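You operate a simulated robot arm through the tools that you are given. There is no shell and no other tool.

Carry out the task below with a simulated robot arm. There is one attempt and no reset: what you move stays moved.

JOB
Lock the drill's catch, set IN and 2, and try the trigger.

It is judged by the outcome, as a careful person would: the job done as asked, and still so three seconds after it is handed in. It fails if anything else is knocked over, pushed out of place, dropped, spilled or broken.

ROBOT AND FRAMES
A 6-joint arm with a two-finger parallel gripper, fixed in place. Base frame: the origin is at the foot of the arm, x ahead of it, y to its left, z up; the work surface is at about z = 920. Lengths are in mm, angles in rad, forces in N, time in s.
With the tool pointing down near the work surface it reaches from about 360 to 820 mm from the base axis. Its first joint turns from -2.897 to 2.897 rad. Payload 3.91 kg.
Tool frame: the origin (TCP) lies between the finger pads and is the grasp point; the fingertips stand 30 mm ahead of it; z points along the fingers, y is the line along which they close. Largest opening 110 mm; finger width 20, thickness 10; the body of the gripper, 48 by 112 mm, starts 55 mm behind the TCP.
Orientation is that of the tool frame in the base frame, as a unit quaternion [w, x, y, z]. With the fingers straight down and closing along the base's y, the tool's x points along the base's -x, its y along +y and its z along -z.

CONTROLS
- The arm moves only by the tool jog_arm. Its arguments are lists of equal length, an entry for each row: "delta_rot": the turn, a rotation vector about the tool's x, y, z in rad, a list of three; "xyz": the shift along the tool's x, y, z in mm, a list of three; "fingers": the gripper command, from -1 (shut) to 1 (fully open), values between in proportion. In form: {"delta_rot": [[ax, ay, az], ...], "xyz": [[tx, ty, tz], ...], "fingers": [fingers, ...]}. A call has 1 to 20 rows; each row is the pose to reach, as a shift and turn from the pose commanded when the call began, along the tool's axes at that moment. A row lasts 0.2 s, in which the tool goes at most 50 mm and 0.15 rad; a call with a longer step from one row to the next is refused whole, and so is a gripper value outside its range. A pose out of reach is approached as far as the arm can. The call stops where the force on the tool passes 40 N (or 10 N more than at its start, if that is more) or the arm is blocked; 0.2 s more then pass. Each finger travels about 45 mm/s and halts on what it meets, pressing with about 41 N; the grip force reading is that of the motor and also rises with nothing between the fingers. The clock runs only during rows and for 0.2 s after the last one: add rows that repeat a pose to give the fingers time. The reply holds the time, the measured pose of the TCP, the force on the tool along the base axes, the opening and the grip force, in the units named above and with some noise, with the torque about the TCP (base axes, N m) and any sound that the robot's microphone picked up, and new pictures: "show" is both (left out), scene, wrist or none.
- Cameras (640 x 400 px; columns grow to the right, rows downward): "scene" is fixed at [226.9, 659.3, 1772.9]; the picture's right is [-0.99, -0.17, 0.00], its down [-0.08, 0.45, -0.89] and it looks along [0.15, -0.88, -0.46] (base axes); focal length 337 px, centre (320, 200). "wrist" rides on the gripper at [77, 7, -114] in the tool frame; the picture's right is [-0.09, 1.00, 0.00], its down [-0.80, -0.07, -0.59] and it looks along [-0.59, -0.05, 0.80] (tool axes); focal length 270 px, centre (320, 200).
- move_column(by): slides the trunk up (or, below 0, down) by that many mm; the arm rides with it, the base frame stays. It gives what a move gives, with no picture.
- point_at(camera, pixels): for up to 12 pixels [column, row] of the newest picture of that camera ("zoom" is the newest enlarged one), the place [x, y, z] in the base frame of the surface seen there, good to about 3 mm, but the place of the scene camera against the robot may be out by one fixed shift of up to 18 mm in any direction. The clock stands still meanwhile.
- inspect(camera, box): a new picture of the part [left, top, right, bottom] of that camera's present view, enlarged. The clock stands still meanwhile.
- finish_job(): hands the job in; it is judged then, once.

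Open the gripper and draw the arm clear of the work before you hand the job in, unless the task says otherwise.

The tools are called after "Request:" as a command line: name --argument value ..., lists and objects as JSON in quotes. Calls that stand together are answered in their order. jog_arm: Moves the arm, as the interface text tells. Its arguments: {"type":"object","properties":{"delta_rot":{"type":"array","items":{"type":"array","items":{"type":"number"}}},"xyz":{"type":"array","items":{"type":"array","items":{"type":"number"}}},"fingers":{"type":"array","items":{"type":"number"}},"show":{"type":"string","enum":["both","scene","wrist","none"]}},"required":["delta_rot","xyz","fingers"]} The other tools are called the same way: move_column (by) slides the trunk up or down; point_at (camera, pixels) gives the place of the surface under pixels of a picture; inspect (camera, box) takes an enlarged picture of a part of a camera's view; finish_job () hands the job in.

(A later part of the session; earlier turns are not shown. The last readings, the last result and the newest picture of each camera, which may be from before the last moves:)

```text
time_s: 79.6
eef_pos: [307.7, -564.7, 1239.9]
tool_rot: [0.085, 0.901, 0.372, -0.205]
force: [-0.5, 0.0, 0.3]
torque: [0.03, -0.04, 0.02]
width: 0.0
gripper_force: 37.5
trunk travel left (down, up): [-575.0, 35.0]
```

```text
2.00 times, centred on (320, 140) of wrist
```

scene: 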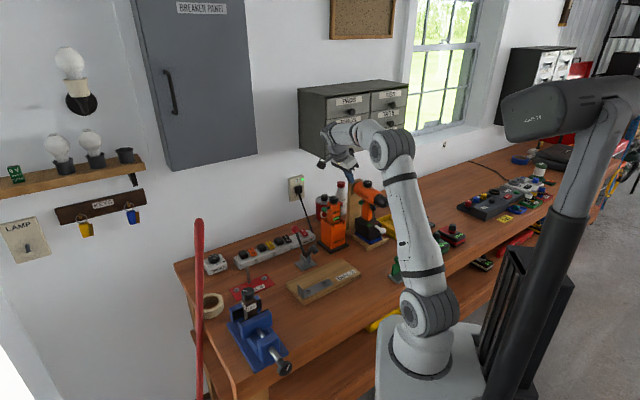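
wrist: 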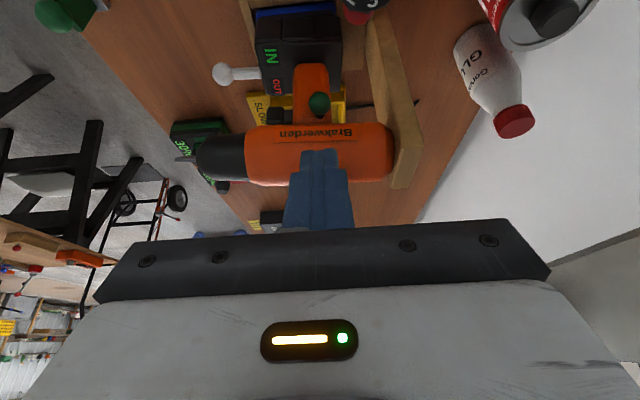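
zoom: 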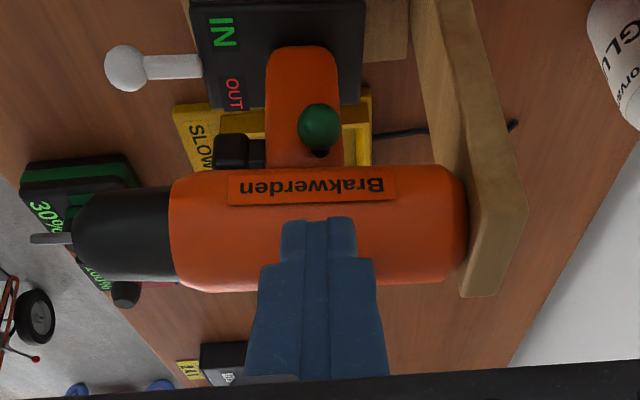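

The green end is now pushed home (short stem), catch in, dial at 2. Next the trigger: I measure it in this view.

Request:
inspect --camera "wrist" --box '[265, 90, 345, 160]'

Request:
point_at --camera "zoom" --pixels '[[305, 130], [270, 110], [335, 120], [270, 150], [300, 100], [360, 150], [430, 60], [400, 150], [250, 130], [490, 110], [490, 200]]'

```text
5.71 times, centred on (305, 125) of wrist
```

zoom: 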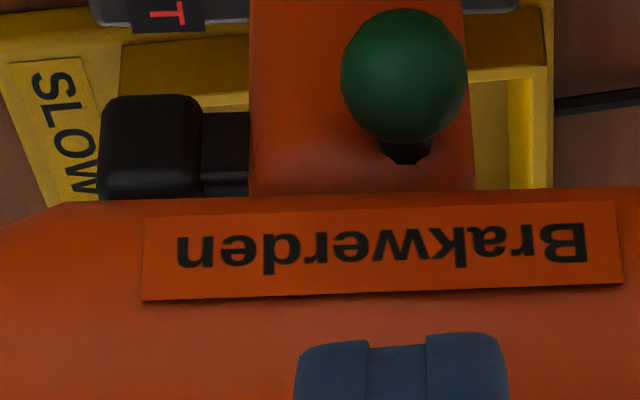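

```text
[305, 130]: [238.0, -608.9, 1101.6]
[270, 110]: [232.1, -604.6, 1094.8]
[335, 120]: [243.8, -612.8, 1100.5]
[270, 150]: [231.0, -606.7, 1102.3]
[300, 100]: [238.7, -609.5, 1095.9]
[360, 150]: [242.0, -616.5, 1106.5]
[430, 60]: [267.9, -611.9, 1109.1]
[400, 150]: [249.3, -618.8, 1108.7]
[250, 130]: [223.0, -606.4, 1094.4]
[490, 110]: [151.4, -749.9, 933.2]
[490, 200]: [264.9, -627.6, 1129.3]
```

Request:
point_at --camera "zoom" --pixels '[[150, 150], [115, 150], [185, 150], [150, 120], [150, 180], [225, 150], [225, 130], [108, 125], [160, 105]]'

Request:
inspect --camera "scene" --box '[360, 192, 400, 222]'

Request:
point_at --camera "zoom" --pixels '[[230, 270], [200, 240], [170, 230], [230, 310], [260, 270], [310, 190], [350, 250], [240, 235]]'

```text
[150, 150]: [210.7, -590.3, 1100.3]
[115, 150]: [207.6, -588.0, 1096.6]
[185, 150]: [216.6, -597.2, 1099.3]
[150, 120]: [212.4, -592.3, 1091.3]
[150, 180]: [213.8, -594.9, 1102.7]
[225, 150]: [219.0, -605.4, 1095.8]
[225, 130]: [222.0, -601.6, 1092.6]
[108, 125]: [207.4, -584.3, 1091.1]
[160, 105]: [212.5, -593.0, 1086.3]
```

```text
13.33 times, centred on (380, 207) of scene
```

zoom: 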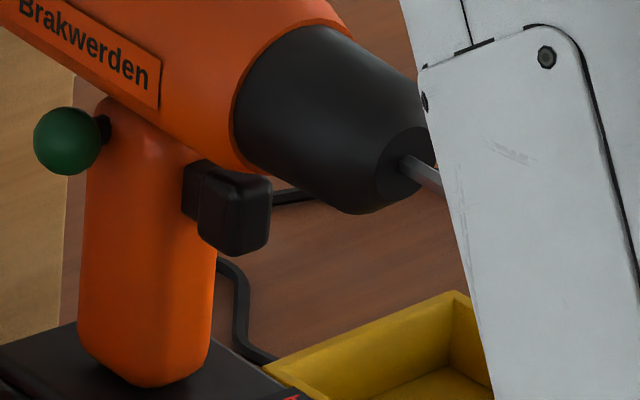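

```text
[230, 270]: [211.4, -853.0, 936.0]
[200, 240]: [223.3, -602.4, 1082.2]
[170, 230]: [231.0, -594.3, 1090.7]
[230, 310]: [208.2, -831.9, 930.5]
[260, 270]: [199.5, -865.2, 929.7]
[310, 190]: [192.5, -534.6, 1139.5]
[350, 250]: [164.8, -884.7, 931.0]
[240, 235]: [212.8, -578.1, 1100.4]
```

I check the obstacles on the +u side (hook with red ball, driver, green post) before tilting the tool in toward the trigger's front.

Request:
point_at --camera "scene" --pixels '[[297, 229], [306, 262], [318, 247], [330, 195], [342, 212], [336, 225], [397, 262], [343, 270], [366, 187]]'

Request:
inspect --camera "scene" --box '[270, 140, 430, 280]'

```text
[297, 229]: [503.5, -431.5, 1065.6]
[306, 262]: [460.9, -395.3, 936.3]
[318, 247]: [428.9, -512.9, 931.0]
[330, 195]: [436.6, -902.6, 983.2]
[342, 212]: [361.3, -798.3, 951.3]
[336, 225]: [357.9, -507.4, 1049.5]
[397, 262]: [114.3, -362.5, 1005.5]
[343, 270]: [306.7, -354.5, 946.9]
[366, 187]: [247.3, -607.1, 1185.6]
```

```text
2.86 times, centred on (350, 210) of scene
```

zoom: 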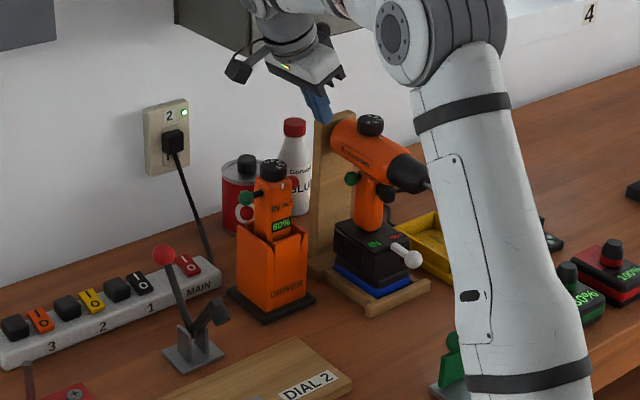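

The way in front of the trigger from the +u side is free (driver's front at d≥612). I move there at height and tilt the tool to 55°.

Request:
jog_arm --delta_rot '[[0, 0, 0], [0, 0, 0], [0, -0.1275, 0], [0, -0.255, 0], [0, -0.3825, 0], [0, -0.51, 0], [0, -0.51, 0]]' --xyz '[[0, -27, 0], [0, -54, 0], [3.7, -81, 9.3], [7.4, -81, 18.6], [11, -81, 28], [14.7, -81, 37.3], [14.7, -81, 37.3]]' --fingers '[-1, -1, -1, -1, -1, -1, -1]'

Request:
inspect --camera "wrist" --box '[200, 40, 460, 240]'

```text
time_s: 81.2
eef_pos: [249.1, -509.4, 1199.1]
tool_rot: [0.175, 0.82, 0.338, -0.427]
force: [-0.1, -0.2, 0.4]
torque: [0.02, -0.01, -0.01]
width: 0.0
gripper_force: 38.2
trunk travel left (down, up): [-575.0, 35.0]
```

scene: 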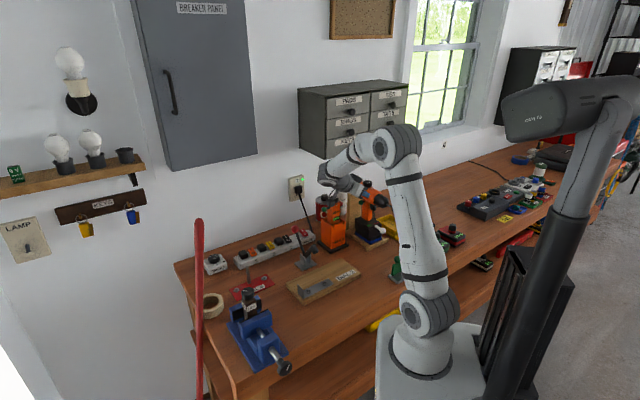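
wrist: 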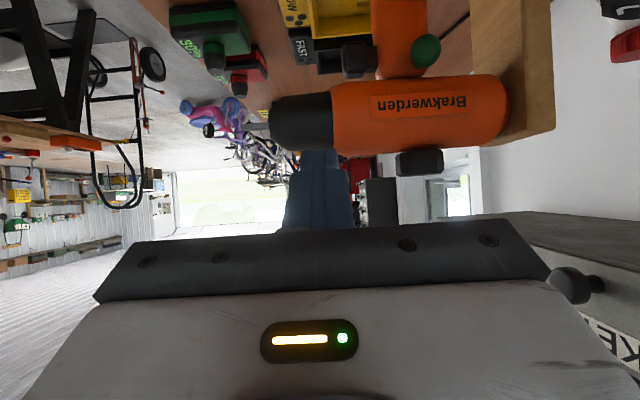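

```text
2.00 times, centred on (330, 140) of wrist
```

zoom: 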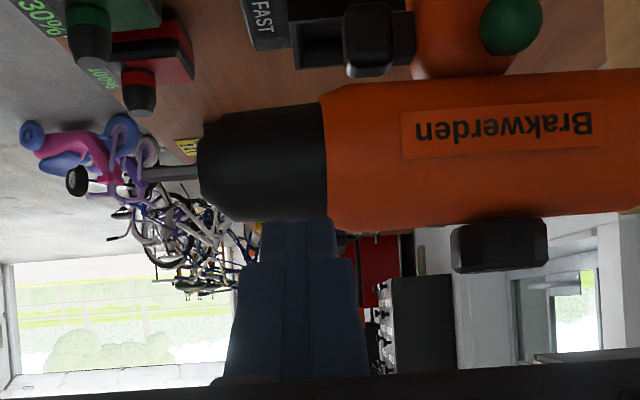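

Excellent side view (upside down): trigger at enlarged (370,40), chuck left of it. I measure the trigger, chuck and body here.

Request:
point_at --camera "zoom" --pixels '[[368, 40], [348, 40], [388, 40], [368, 10], [368, 70], [402, 40], [330, 90], [300, 110], [230, 130], [260, 110], [325, 110], [170, 172]]'

```text
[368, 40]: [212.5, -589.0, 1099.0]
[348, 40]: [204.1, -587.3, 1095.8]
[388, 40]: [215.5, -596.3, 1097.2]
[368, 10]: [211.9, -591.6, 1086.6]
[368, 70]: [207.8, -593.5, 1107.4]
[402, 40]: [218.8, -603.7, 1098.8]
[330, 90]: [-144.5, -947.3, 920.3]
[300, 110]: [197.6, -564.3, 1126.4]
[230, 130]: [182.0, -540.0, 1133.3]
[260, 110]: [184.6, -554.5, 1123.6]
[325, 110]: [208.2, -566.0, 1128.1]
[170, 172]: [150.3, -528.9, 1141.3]
```

I lower to the entry line and slide the closed fingers in under the chuck, 12 mm ahead of the trigger.

Request:
jog_arm --delta_rot '[[0, 0, 0], [0, 0, 0], [0, 0, 0], [0, 0, 0]]' --xyz '[[17, 0, 15.5], [34.4, 0, 31.1], [34.4, 0, 61], [34.4, 0, 75]]' --fingers '[-1, -1, -1, -1]'

Request:
inspect --camera "wrist" --box '[200, 40, 460, 240]'

Request:
inspect --camera "scene" --box '[340, 172, 410, 222]'

```text
time_s: 82.2
eef_pos: [220.8, -540.7, 1128.6]
tool_rot: [0.176, 0.82, 0.338, -0.427]
force: [0.6, 1.0, -0.7]
torque: [0.0, 0.02, -0.02]
width: 0.1
gripper_force: 37.4
trunk travel left (down, up): [-575.0, 35.0]
```

scene: 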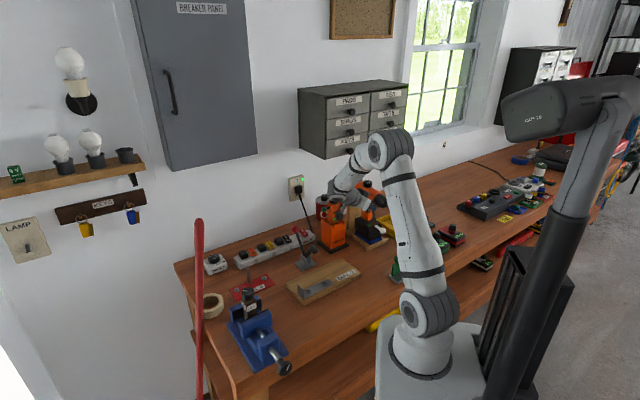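
wrist: 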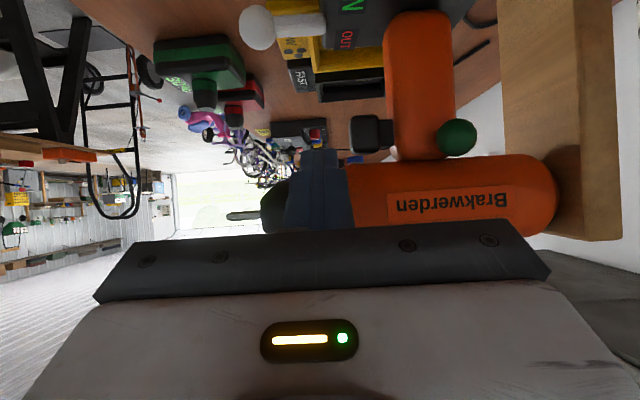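

```text
2.00 times, centred on (330, 140) of wrist
```

zoom: 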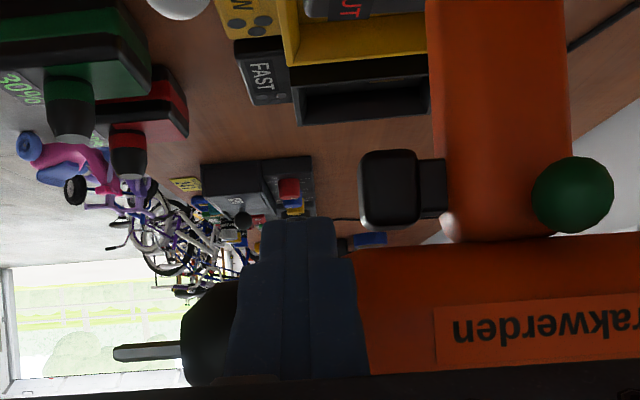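

```text
8.00 times, centred on (375, 197) of scene
```

zoom: 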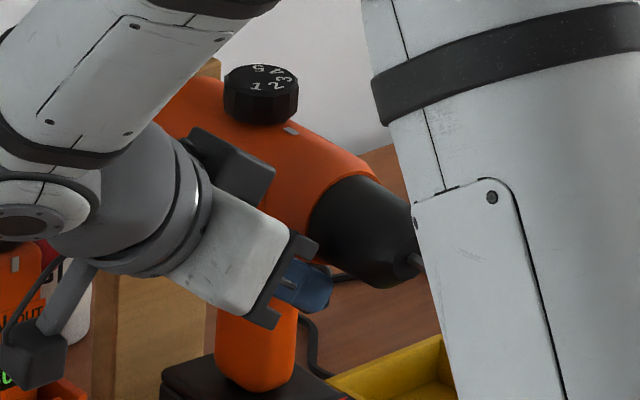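

Aligned: the fingertips at (300,225) are left of the trigger (358–418, 190). I slide in the remaining 46 mm.

Request:
jog_arm --delta_rot '[[0, 0, 0], [0, 0, 0], [0, 0, 0], [0, 0, 0]]' --xyz '[[0, -2, 18], [0, -2, 34], [0, -2, 46], [0, -2, 46]]' --fingers '[-1, -1, -1, -1]' --show "wrist"

Request:
inspect --camera "wrist" --box '[200, 60, 460, 240]'

```text
time_s: 83.2
eef_pos: [191.8, -564.7, 1102.1]
tool_rot: [0.177, 0.82, 0.34, -0.426]
force: [-1.1, 0.3, -0.4]
torque: [-0.03, -0.02, -0.02]
width: 0.2
gripper_force: 37.3
trunk travel left (down, up): [-575.0, 35.0]
```

wrist: 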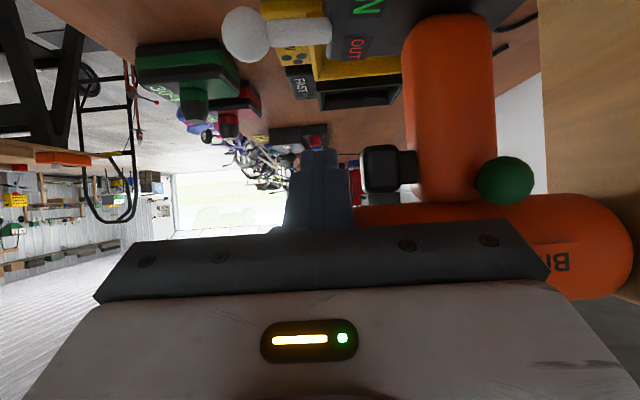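

```text
2.22 times, centred on (330, 150) of wrist
```

zoom: 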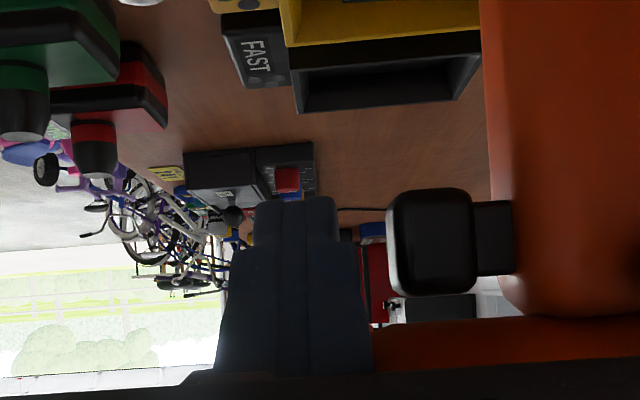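

In place beside the trigger. I move toward it (+d) and begin to press.

Request:
jog_arm --delta_rot '[[0, 0, 0], [0, 0, 0], [0, 0, 0], [0, 0, 0]]' --xyz '[[0, 5, 0], [0, 10, 0], [0, 14, 0], [0, 14, 0]]' --fingers '[-1, -1, -1, -1]' --show "wrist"

Request:
inspect --camera "wrist" --box '[200, 60, 460, 240]'

```text
time_s: 84.2
eef_pos: [201.8, -574.7, 1101.9]
tool_rot: [0.176, 0.82, 0.338, -0.427]
force: [-1.3, 2.4, -4.5]
torque: [-0.02, 0.01, 0.02]
width: 0.0
gripper_force: 38.4
trunk travel left (down, up): [-575.0, 35.0]
```

wrist: 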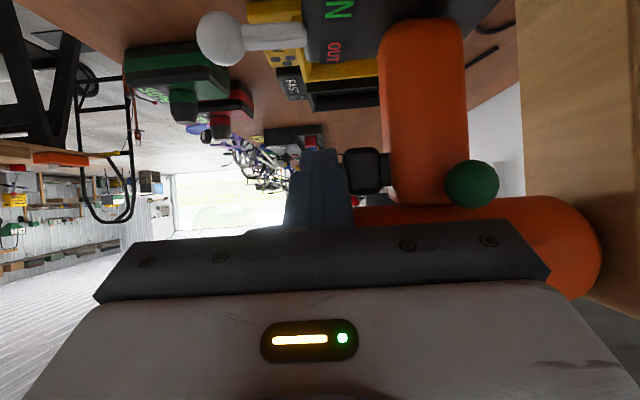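

```text
2.22 times, centred on (330, 150) of wrist
```

zoom: 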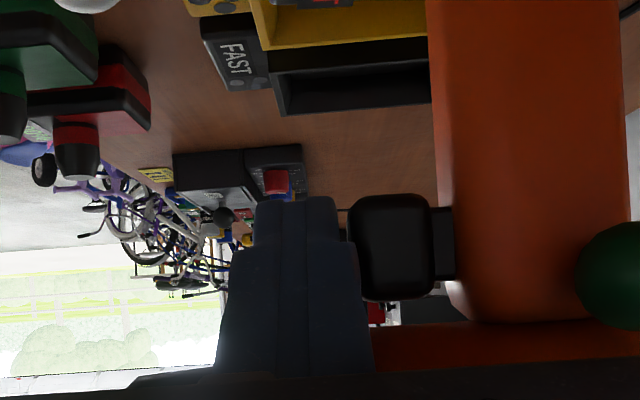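

Contact begins (≈3 N). I press on in small steps, listening for the motor.

Request:
jog_arm --delta_rot '[[0, 0, 0], [0, 0, 0], [0, 0, 0], [0, 0, 0], [0, 0, 0]]' --xyz '[[0, 1.5, 0], [0, 3, 0], [0, 4.5, 0], [0, 6, 0], [0, 6, 0]]' --fingers '[-1, -1, -1, -1, -1]' --show "wrist"

Request:
inspect --camera "wrist" --box '[200, 60, 460, 240]'

```text
time_s: 85.4
eef_pos: [205.7, -577.9, 1101.5]
tool_rot: [0.176, 0.82, 0.339, -0.425]
force: [-1.4, 3.4, -0.7]
torque: [-0.02, 0.01, -0.05]
width: 0.1
gripper_force: 37.8
trunk travel left (down, up): [-575.0, 35.0]
```

wrist: 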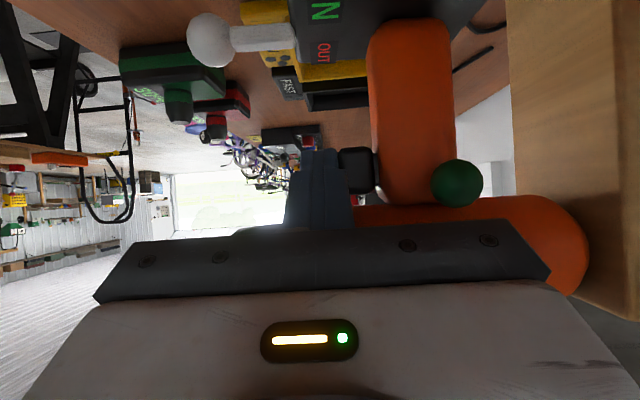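

```text
2.22 times, centred on (330, 150) of wrist
```

zoom: 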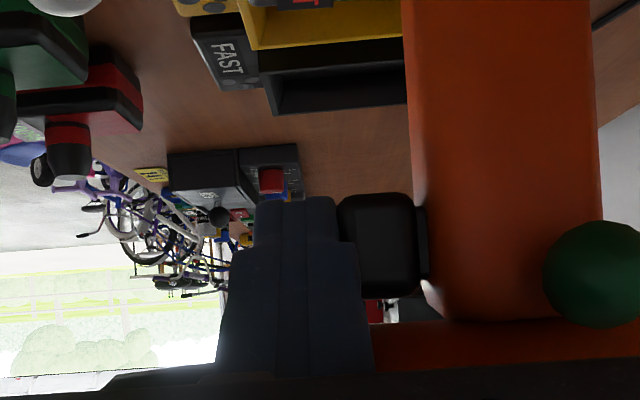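

The trigger is moving in (stub shortened, ~3.7 N). I press further.

Request:
jog_arm --delta_rot '[[0, 0, 0], [0, 0, 0], [0, 0, 0], [0, 0, 0], [0, 0, 0]]' --xyz '[[0, 1.5, 0], [0, 3, 0], [0, 4.5, 0], [0, 4.5, 0], [0, 4.5, 0]]' --fingers '[-1, -1, -1, -1, -1]'

Request:
inspect --camera "wrist" --box '[200, 60, 460, 240]'

Request:
inspect --camera "scene" --box '[340, 172, 410, 222]'

```text
time_s: 86.6
eef_pos: [208.6, -582.2, 1103.4]
tool_rot: [0.177, 0.82, 0.338, -0.427]
force: [-0.5, 2.2, -0.8]
torque: [0.03, 0.0, -0.04]
width: 0.4
gripper_force: 37.0
trunk travel left (down, up): [-575.0, 35.0]
```

scene: 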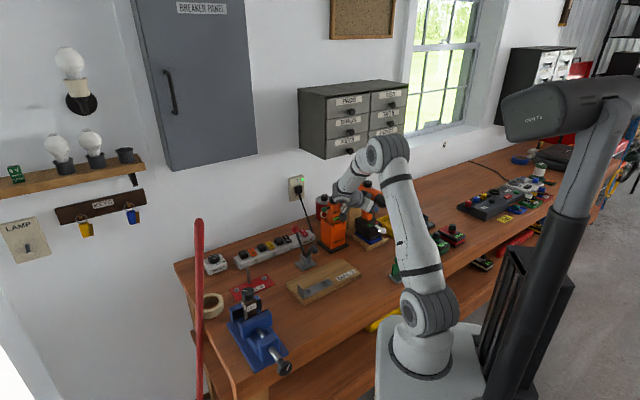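
wrist: 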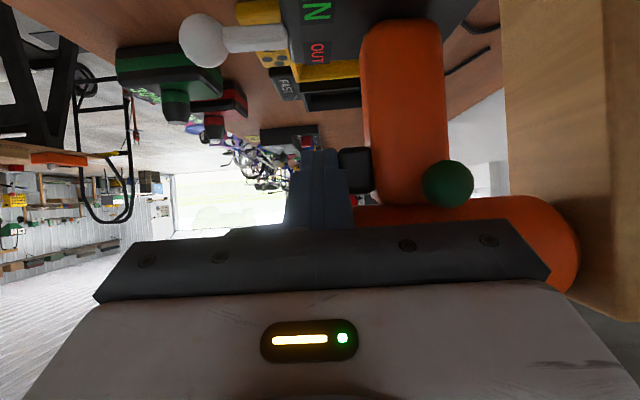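

```text
2.22 times, centred on (330, 150) of wrist
```

zoom: 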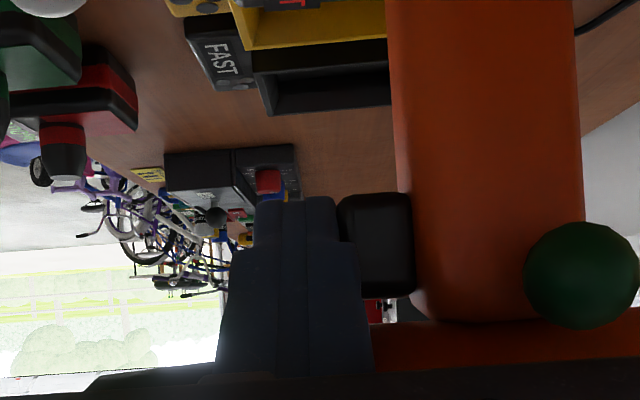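

```text
8.00 times, centred on (375, 197) of scene
```

zoom: 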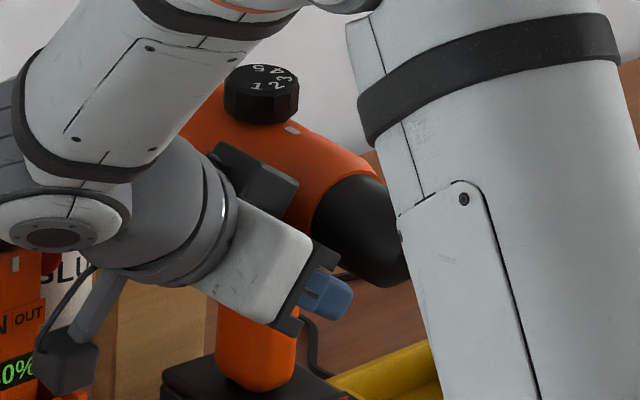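

The trigger is nearly all the way in, but no sound yet. I press a little more to its stop.

Request:
jog_arm --delta_rot '[[0, 0, 0], [0, 0, 0], [0, 0, 0], [0, 0, 0], [0, 0, 0]]' --xyz '[[0, 1.5, 0], [0, 3, 0], [0, 3, 0], [0, 3, 0], [0, 3, 0]]' --fingers '[-1, -1, -1, -1, -1]'

Request:
inspect --camera "wrist" --box '[200, 60, 460, 240]'

```text
time_s: 87.8
eef_pos: [211.1, -583.2, 1103.3]
tool_rot: [0.176, 0.82, 0.338, -0.426]
force: [-3.5, 2.7, -1.8]
torque: [0.03, 0.05, -0.1]
width: 0.0
gripper_force: 37.3
trunk travel left (down, up): [-575.0, 35.0]
```

scene: 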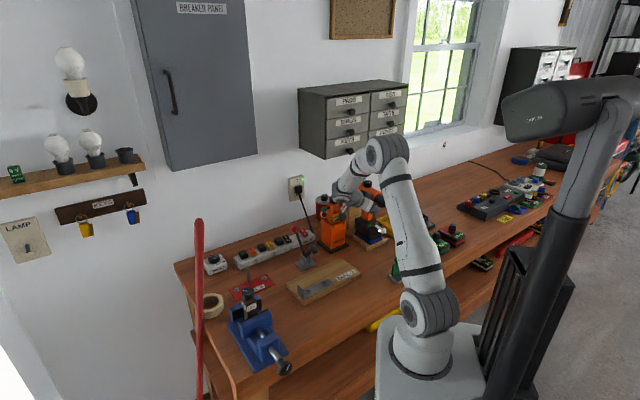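
wrist: 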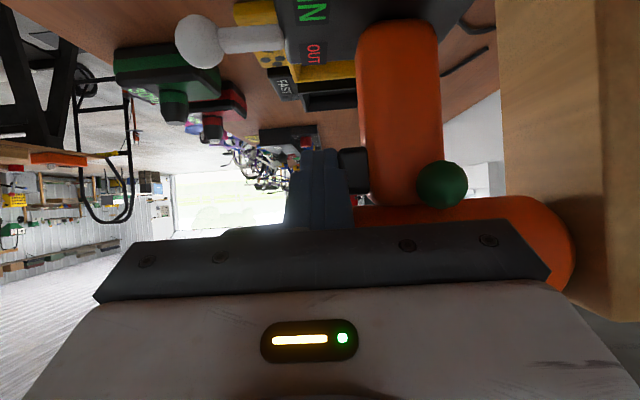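

```text
2.22 times, centred on (330, 150) of wrist
```

zoom: 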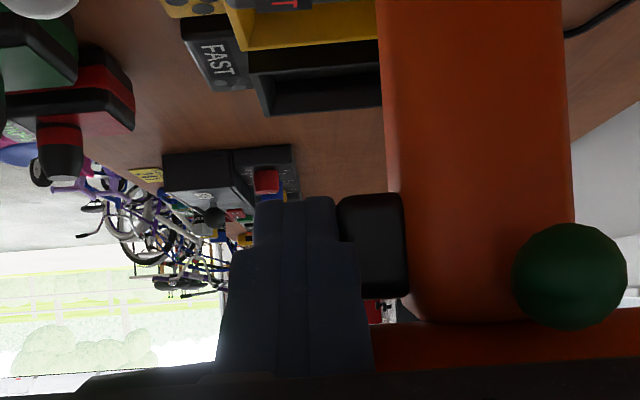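

Still moving at ~4 N with no hard stop yet. I press on to the end of its travel.

Request:
jog_arm --delta_rot '[[0, 0, 0], [0, 0, 0], [0, 0, 0], [0, 0, 0], [0, 0, 0]]' --xyz '[[0, 1.5, 0], [0, 3, 0], [0, 4.5, 0], [0, 4.5, 0], [0, 4.5, 0]]' --fingers '[-1, -1, -1, -1, -1]'

Request:
inspect --camera "wrist" --box '[200, 60, 460, 240]'

Request:
inspect --camera "scene" --box '[340, 172, 410, 222]'

```text
time_s: 89.0
eef_pos: [212.3, -584.7, 1103.1]
tool_rot: [0.176, 0.821, 0.337, -0.426]
force: [-12.7, 11.9, -5.4]
torque: [0.1, 0.18, -0.32]
width: 0.0
gripper_force: 37.5
trunk travel left (down, up): [-575.0, 35.0]
```

scene: 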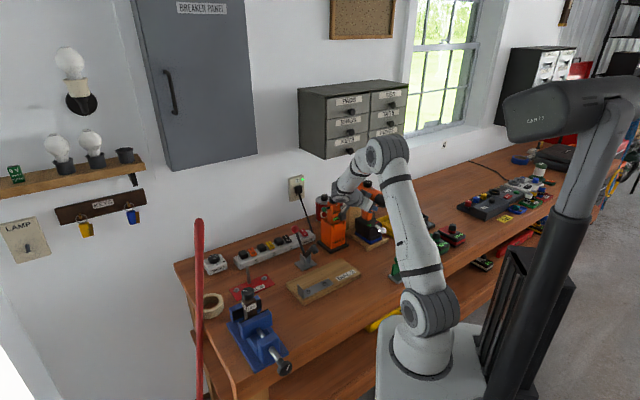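
wrist: 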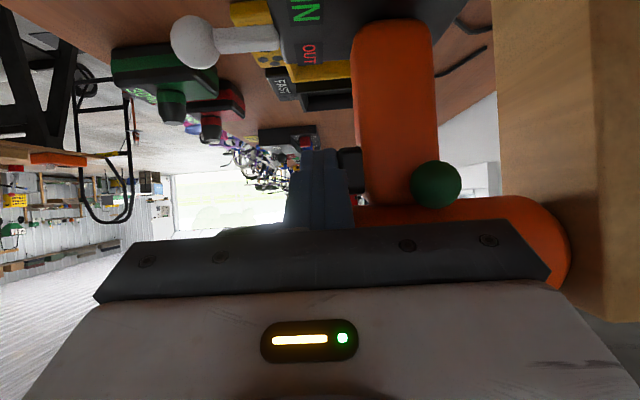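

```text
2.22 times, centred on (330, 150) of wrist
```

zoom: 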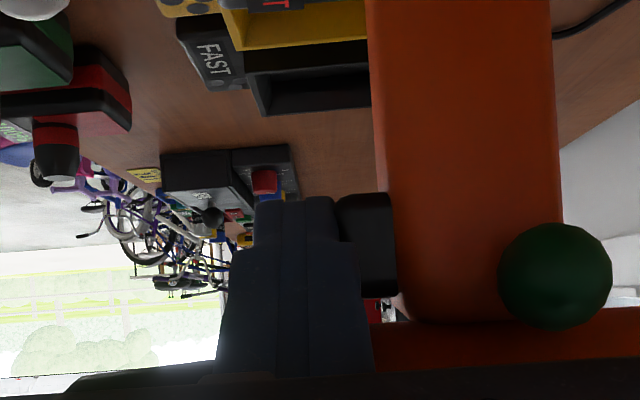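

```text
8.00 times, centred on (375, 197) of scene
```

zoom: 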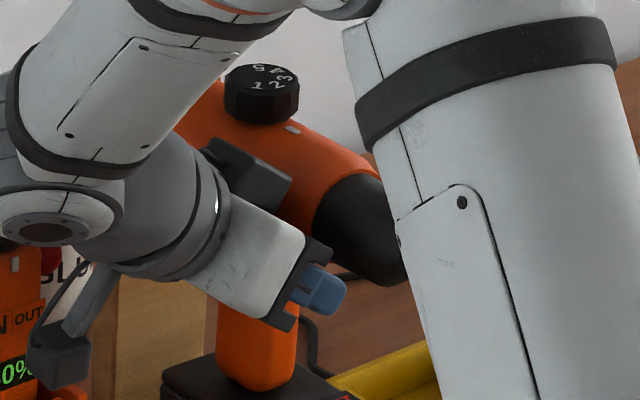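

End stop reached (17 N) with no sound reported. I release the trigger and look at the pin, catch and bit more carefully.

Request:
jog_arm --delta_rot '[[0, 0, 0], [0, 0, 0], [0, 0, 0], [0, 0, 0], [0, 0, 0]]' --xyz '[[0, -10, 0], [0, -20, 0], [0, -30, 0], [0, -30, 0], [0, -30, 0]]' --fingers '[-1, -1, -1, -1, -1]' --show "wrist"

Request:
inspect --camera "wrist" --box '[330, 0, 570, 220]'

Request:
point_at --camera "zoom" --pixels '[[460, 355], [440, 355], [480, 355], [320, 300], [330, 200], [420, 200], [130, 315], [180, 320], [200, 40]]'

```text
time_s: 90.2
eef_pos: [193.3, -565.1, 1101.3]
tool_rot: [0.177, 0.82, 0.339, -0.426]
force: [0.1, -0.1, 0.0]
torque: [0.01, 0.01, -0.01]
width: 0.2
gripper_force: 37.4
trunk travel left (down, up): [-575.0, 35.0]
```

wrist: 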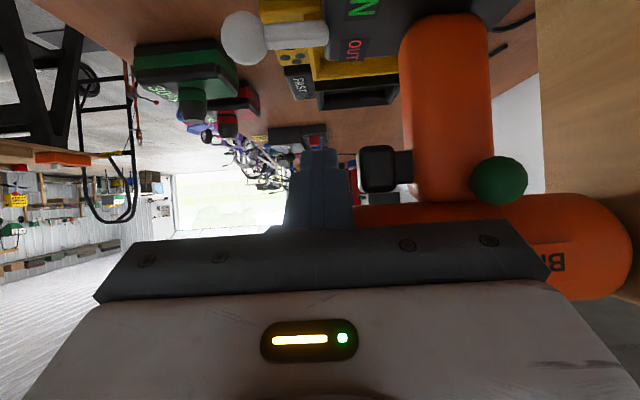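

```text
1.82 times, centred on (450, 110) of wrist
```

zoom: 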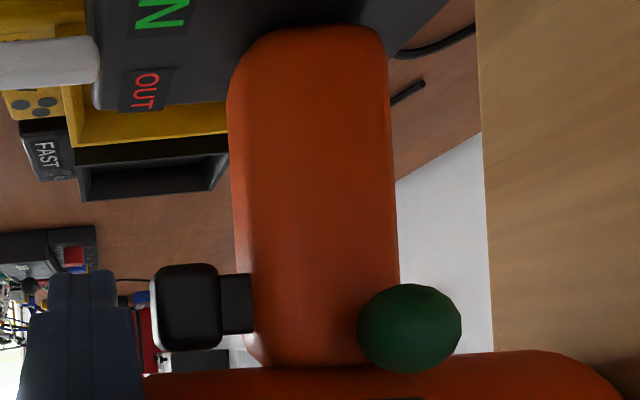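

```text
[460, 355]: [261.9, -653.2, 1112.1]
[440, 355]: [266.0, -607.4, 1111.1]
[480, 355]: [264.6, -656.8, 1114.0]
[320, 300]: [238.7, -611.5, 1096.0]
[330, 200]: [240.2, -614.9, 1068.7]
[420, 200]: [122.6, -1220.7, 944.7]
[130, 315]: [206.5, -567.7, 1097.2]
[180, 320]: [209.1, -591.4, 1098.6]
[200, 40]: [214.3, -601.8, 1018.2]
```

Request:
point_at --camera "zoom" --pixels '[[410, 328], [390, 328], [430, 328], [410, 305], [410, 350], [360, 300]]'

Request:
inspect --camera "scene" --box '[345, 182, 401, 217]'

Request:
inspect --camera "scene" --box '[350, 205, 406, 240]'

```text
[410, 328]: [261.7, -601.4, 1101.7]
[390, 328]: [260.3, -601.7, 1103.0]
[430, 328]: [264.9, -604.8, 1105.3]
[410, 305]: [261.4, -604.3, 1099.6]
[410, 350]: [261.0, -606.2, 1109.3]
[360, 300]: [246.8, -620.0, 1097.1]
```

```text
11.43 times, centred on (373, 200) of scene
```

zoom: 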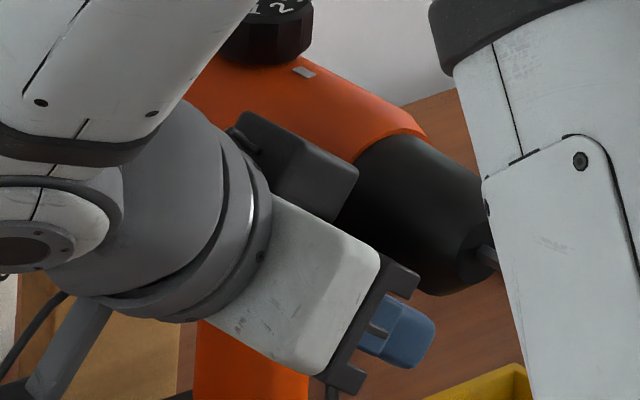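

```text
11.43 times, centred on (378, 222) of scene
```

zoom: 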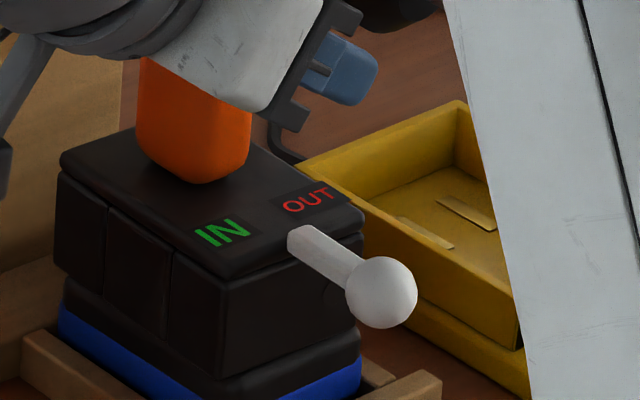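

The pin is fully over (green ball ≈1 mm from the grip), trigger sprang back. To find out whether the bit turned I'll draw back and compare the bit's facets with the earlier picture.

Request:
jog_arm --delta_rot '[[0, 0, 0], [0, 0, 0], [0, 0, 0], [0, 0, 0], [0, 0, 0], [0, 0, 0]]' --xyz '[[0, 0, -35], [0, 0, -70], [0, 0, -100], [-25, 0, -135], [-50, 0, -170], [-50, 0, -170]]' --fingers '[-1, -1, -1, -1, -1, -1]'

Request:
inspect --camera "scene" --box '[365, 188, 405, 218]'

Request:
inspect --camera "wrist" --box '[200, 0, 460, 240]'

```text
time_s: 91.6
eef_pos: [271.9, -487.4, 1240.5]
tool_rot: [0.175, 0.82, 0.338, -0.427]
force: [1.0, -0.2, 0.2]
torque: [0.0, 0.0, -0.03]
width: 0.1
gripper_force: 37.8
trunk travel left (down, up): [-575.0, 35.0]
```

scene: 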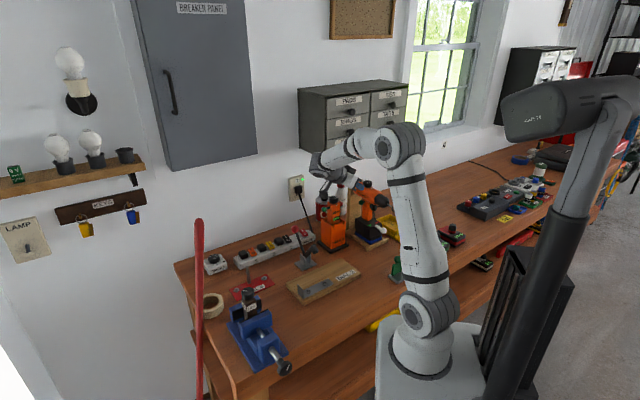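
wrist: 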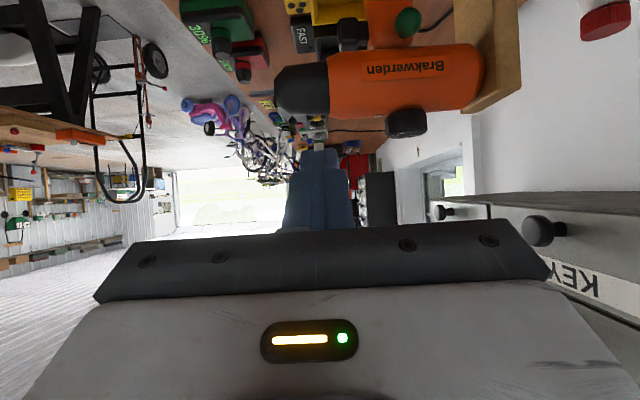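

```text
13.33 times, centred on (385, 203) of scene
```

zoom: 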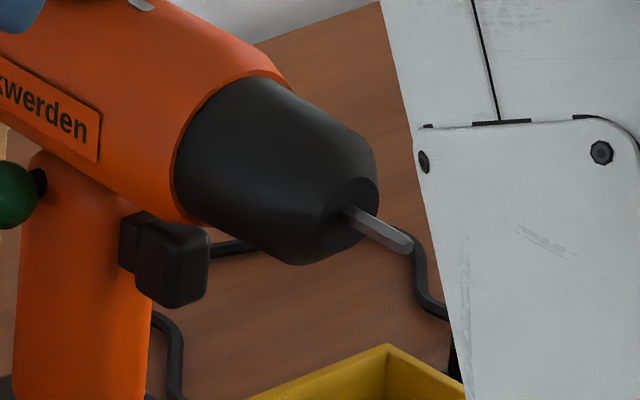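

```text
1.67 times, centred on (330, 120) of wrist
```

zoom: 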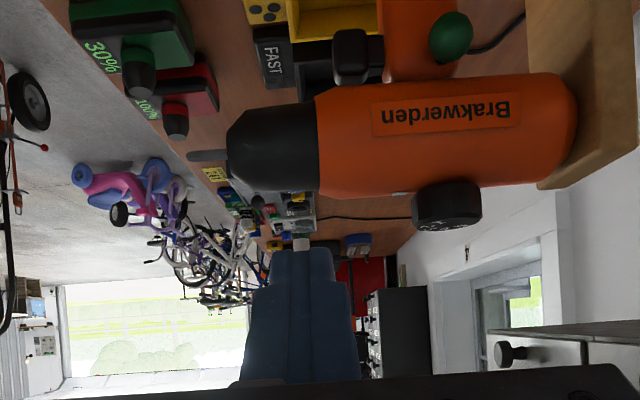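

Request:
inspect --camera "scene" --box '[340, 200, 396, 235]'

Request:
inspect --camera "scene" --box '[340, 172, 396, 207]'

Request:
inspect --camera "wrist" --box '[260, 40, 340, 120]'

```text
11.43 times, centred on (368, 218) of scene
```

zoom: 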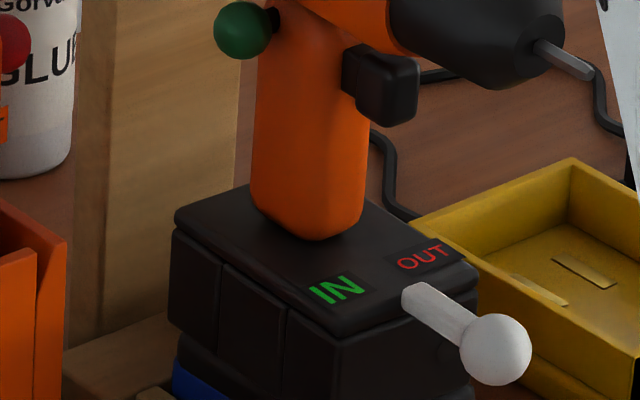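

```text
11.43 times, centred on (368, 190) of scene
```

zoom: 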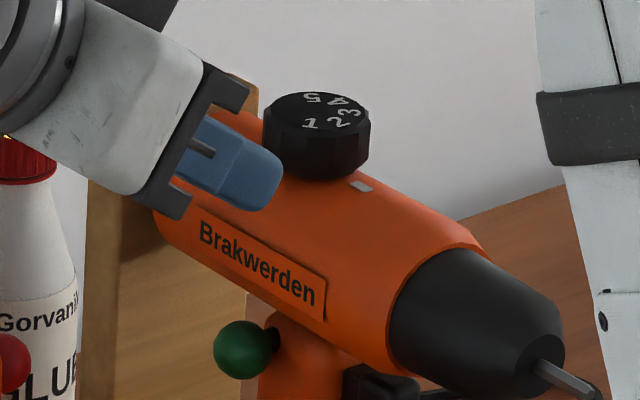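

```text
5.00 times, centred on (300, 80) of wrist
```

zoom: 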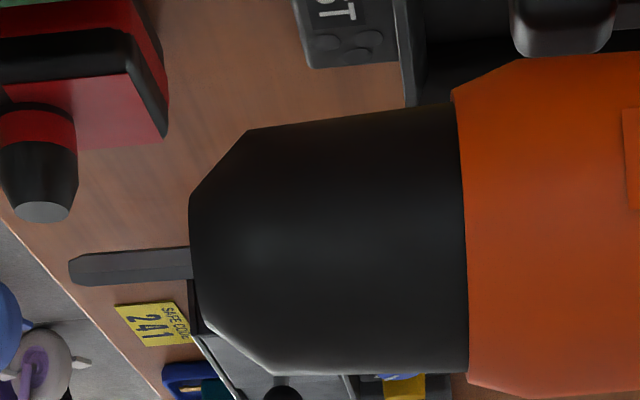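

The bit's facets look unchanged, so it likely didn't spin. I draw back to view the pack's front and the catch again; first I straighten the tool and retreat.

Request:
jog_arm --delta_rot '[[0, 0.14, 0], [0, 0.28, 0], [0, 0.42, 0], [0, 0.56, 0], [0, 0.7, 0], [0, 0.84, 0], [0, 0.96, 0], [0, 0.96, 0]]' --xyz '[[-5, 0, -4], [-10, -10, -8], [-15, -30, -12], [-20, -50, -15], [-25, -70, -18], [-30, -85, -21], [-32.8, -100, -22.9], [-32.8, -100, -22.9]]' --fingers '[-1, -1, -1, -1, -1, -1, -1, -1]' --show "none"

```text
time_s: 93.4
eef_pos: [201.6, -417.5, 1279.9]
tool_rot: [0.0, 0.924, 0.382, 0.002]
force: [1.4, -0.1, -1.1]
torque: [-0.01, -0.01, 0.02]
width: 0.2
gripper_force: 38.0
trunk travel left (down, up): [-575.0, 35.0]
```

Request:
jog_arm --delta_rot '[[0, 0, -0.143], [0, 0, -0.286], [0, 0, -0.428], [0, 0, -0.571], [0, 0, -0.714], [0, 0, -0.857], [0, 0, -1.0], [0, 0, -1.142], [0, 0, -1.285], [0, 0, -1.428], [0, 0, -1.571], [0, 0, -1.571]]' --xyz '[[-6, -15, 0], [-12, -30, 0], [-18, -45, 0], [-25, -60, 0], [-40, -75, 0], [-55, -90, 0], [-70, -98, 5], [-85, -98, 15], [-100, -98, 25], [-113, -98, 35], [-126, -98, 45], [-126, -98, 45]]' --fingers '[-1, -1, -1, 0, 0.5, 1, 1, 1, 1, 1, 1, 1]'

Request:
inspect --camera "wrist" --box '[270, 150, 380, 230]'

```text
time_s: 96.0
eef_pos: [42.2, -435.4, 1234.6]
tool_rot: [0.001, 0.383, 0.924, 0.0]
force: [0.3, -0.2, -0.6]
torque: [0.02, -0.02, 0.02]
width: 110.0
gripper_force: 0.1
trunk travel left (down, up): [-575.0, 35.0]
```

scene: 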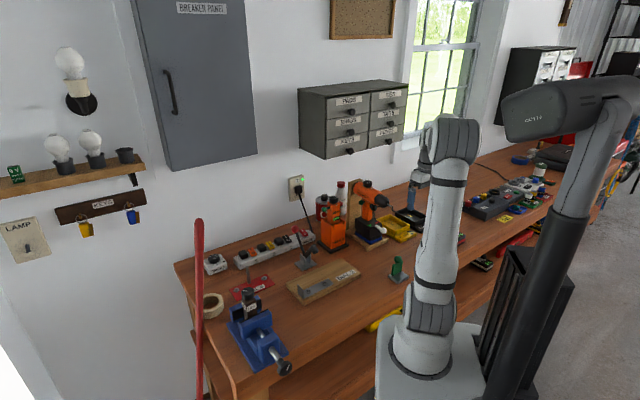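
wrist: 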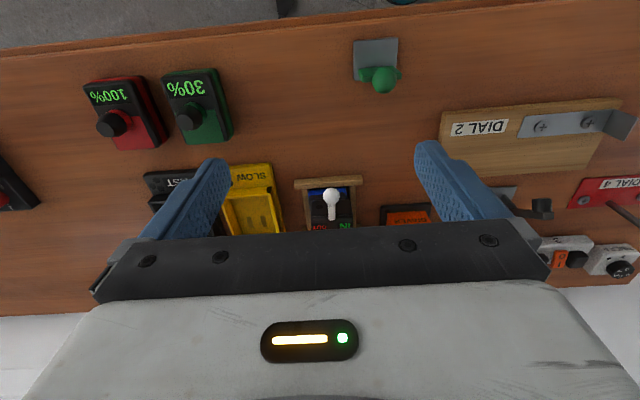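

```text
5.00 times, centred on (325, 190) of wrist
```

zoom: 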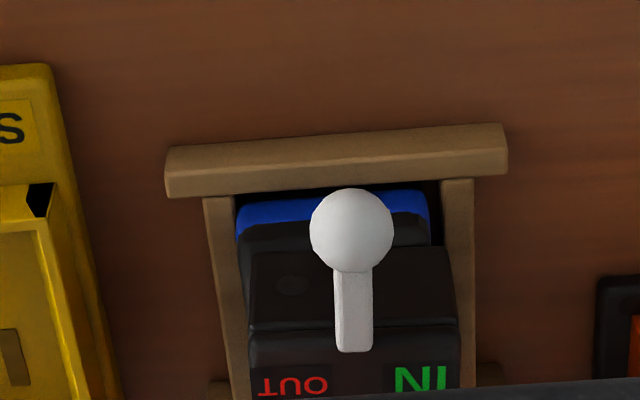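

The lever is home against the foot. To check properly whether the bit turned, I return exactly to the starting viewpoint and compare the bit with the first picture.

Request:
jog_arm --delta_rot '[[0, 0, -0.131], [0, 0, -0.262], [0, 0, -0.393], [0, 0, -0.524], [0, 0, -0.655], [0, 0, -0.785], [0, 0, -0.785]]' --xyz '[[-10, 20, -30], [-20, 40, -60], [-31, 60, -90], [-41, 80, -120], [-51, 100, -150], [-61.9, 121, -181], [-61.9, 121, -181]]' --fingers '[1, 1, 1, 1, 1, 1, 1]'

Request:
inspect --camera "wrist" --box '[180, 30, 260, 80]'

Request:
inspect --camera "wrist" --box '[80, 20, 340, 230]'

```text
time_s: 97.6
eef_pos: [170.7, -393.4, 1416.3]
tool_rot: [0.001, 0.0, 1.0, 0.0]
force: [0.4, -0.5, -1.1]
torque: [-0.02, -0.01, -0.01]
width: 110.1
gripper_force: 0.0
trunk travel left (down, up): [-575.0, 35.0]
```

scene: 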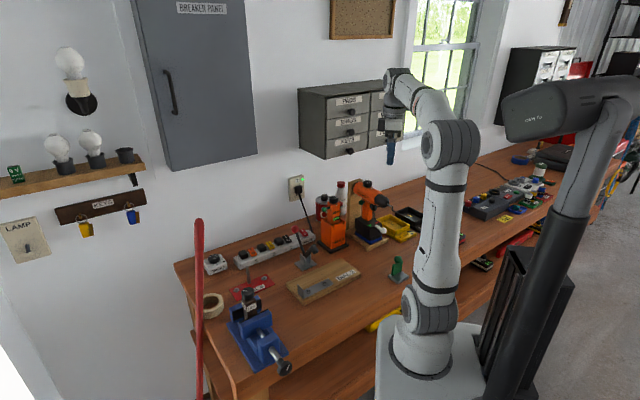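
wrist: 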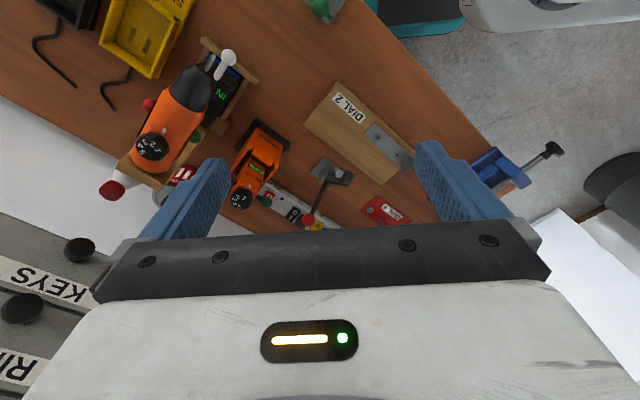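

```text
8.00 times, centred on (220, 55) of wrist
```

zoom: 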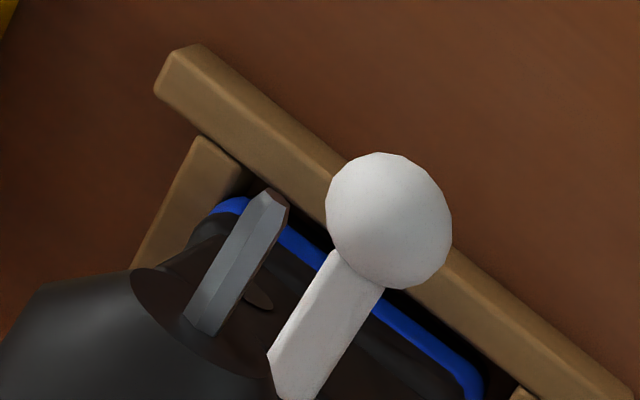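

```text
1.90 times, centred on (210, 125) of wrist
```

zoom: 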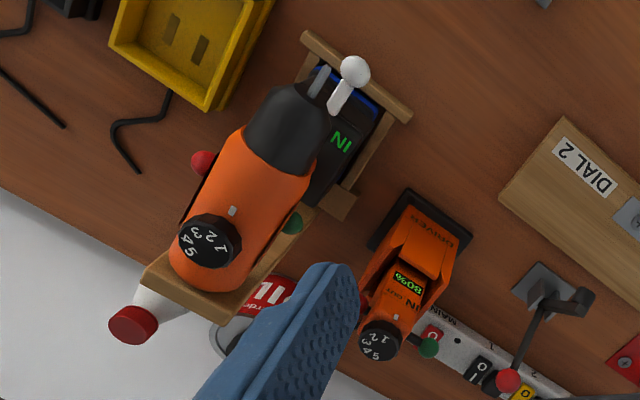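

The stand and surroundings are unchanged, dial 2 is at its mark, and the red end now protrudes on the far side. I measure both pin ends and the lever's seat to be sure they are fully home.

Request:
point_at --camera "zoom" --pixels '[[202, 161], [194, 161], [292, 224], [298, 220], [345, 70], [330, 112], [318, 82], [232, 210], [208, 242]]'

Request:
inspect --camera "wrist" --box '[205, 50, 245, 80]'

Request:
inspect --camera "wrist" --box '[120, 80, 220, 160]'

```text
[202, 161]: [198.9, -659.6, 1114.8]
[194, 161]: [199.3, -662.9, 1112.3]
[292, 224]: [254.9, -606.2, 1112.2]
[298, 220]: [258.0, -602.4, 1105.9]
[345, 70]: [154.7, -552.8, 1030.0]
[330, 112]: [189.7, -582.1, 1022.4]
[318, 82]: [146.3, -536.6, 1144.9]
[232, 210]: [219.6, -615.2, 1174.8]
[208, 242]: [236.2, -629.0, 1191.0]
```

```text
13.33 times, centred on (225, 65) of wrist
```

zoom: 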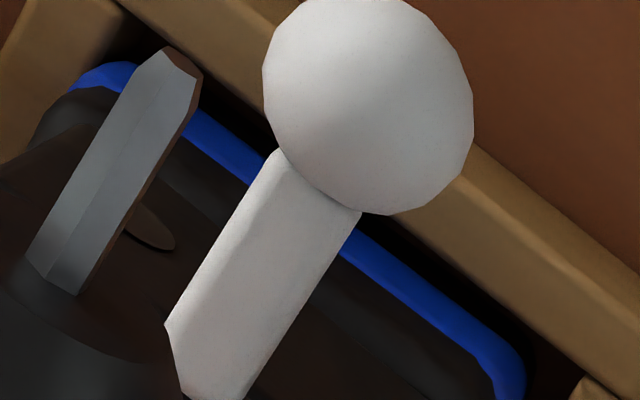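

```text
5.00 times, centred on (170, 120) of wrist
```

zoom: 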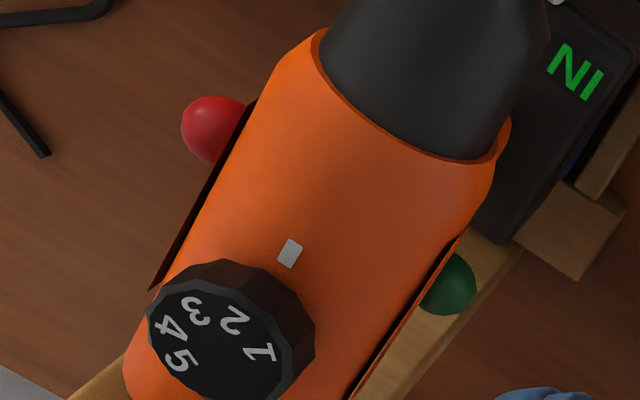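

Everything reads as set: pin fully over (green +29, red −49 mm), 2 at the mark. As the bit didn't turn, I suspect the catch isn't fully home, so I'll press it in more firmly with closed fingers. I bring the tool around to the +u side again.

Request:
jog_arm --delta_rot '[[0, 0, 0.147], [0, 0, 0.295], [0, 0, 0.442], [0, 0, 0.589], [0, 0, 0.736], [0, 0, 0.884], [0, 0, 1.031], [0, 0, 1.178], [0, 0, 1.325], [0, 0, 1.473], [0, 0, 1.62], [0, 0, 1.767], [0, 0, 1.914], [0, 0, 2.062], [0, 0, 2.209], [0, 0, 2.356], [0, 0, 2.356]]' --xyz '[[-2, -3, 10], [-5, -7, 20], [-7, -10, 31], [-9, -14, 41], [-12, -17, 52], [-14, -21, 62], [-17, -24, 73], [-19, -28, 83], [-21, -31, 93], [-24, -35, 104], [-26, -38, 114], [-28, -42, 124], [-31, -45, 135], [-33, -49, 145], [-36, -52, 156], [-38, -56, 166], [-38, -56, 166]]' --fingers '[1, 0.5, 0, -0.5, -1, -1, -1, -1, -1, -1, -1, -1, -1, -1, -1, -1, -1]' --show "none"

```text
time_s: 101.2
eef_pos: [208.4, -451.7, 1250.6]
tool_rot: [0.001, 0.925, 0.381, 0.0]
force: [0.4, 0.0, -0.1]
torque: [-0.01, -0.03, -0.03]
width: 0.1
gripper_force: 38.5
trunk travel left (down, up): [-575.0, 35.0]
```

Request:
jog_arm --delta_rot '[[0, -0.137, 0], [0, -0.274, 0], [0, -0.411, 0], [0, -0.548, 0], [0, -0.685, 0], [0, -0.822, 0], [0, -0.96, 0], [0, -0.96, 0]]' --xyz '[[0, -5, 24], [-2, -5, 48], [-5, -5, 72], [-8, -5, 97], [-11, -5, 122], [-15, -5, 147], [-18, -5, 171.6], [-18, -5, 171.6]]' --fingers '[-1, -1, -1, -1, -1, -1, -1, -1]'

Request:
inspect --camera "wrist" --box '[200, 0, 460, 240]'

```text
time_s: 103.0
eef_pos: [194.3, -459.9, 1078.5]
tool_rot: [0.177, 0.82, 0.339, -0.426]
force: [0.5, 0.1, 0.5]
torque: [0.04, 0.0, -0.02]
width: 0.1
gripper_force: 37.7
trunk travel left (down, up): [-575.0, 35.0]
```

scene: 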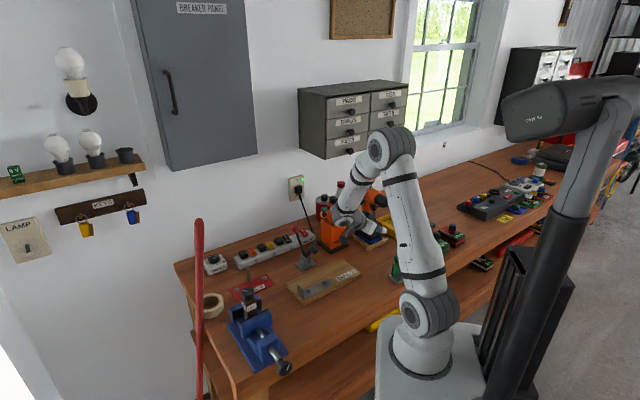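
wrist: 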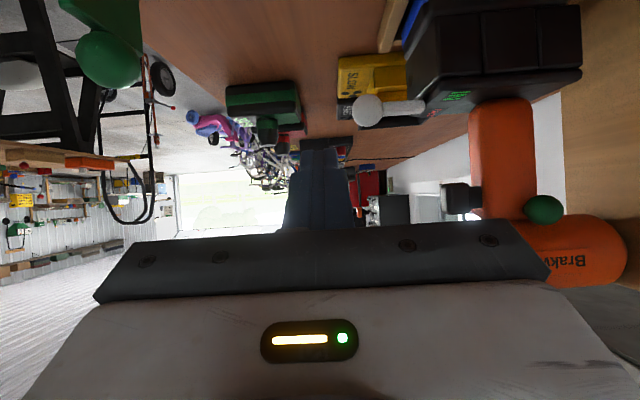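

```text
1.67 times, centred on (330, 120) of wrist
```

zoom: 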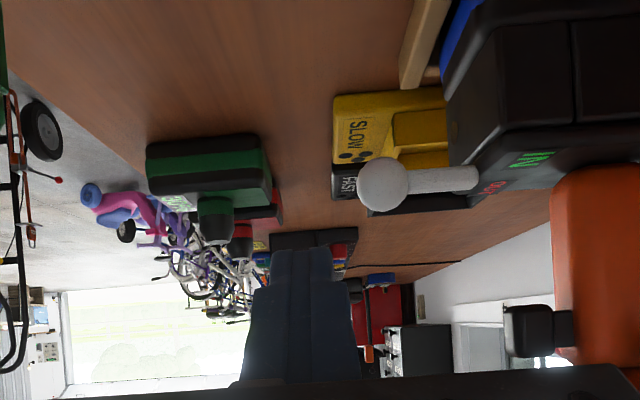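

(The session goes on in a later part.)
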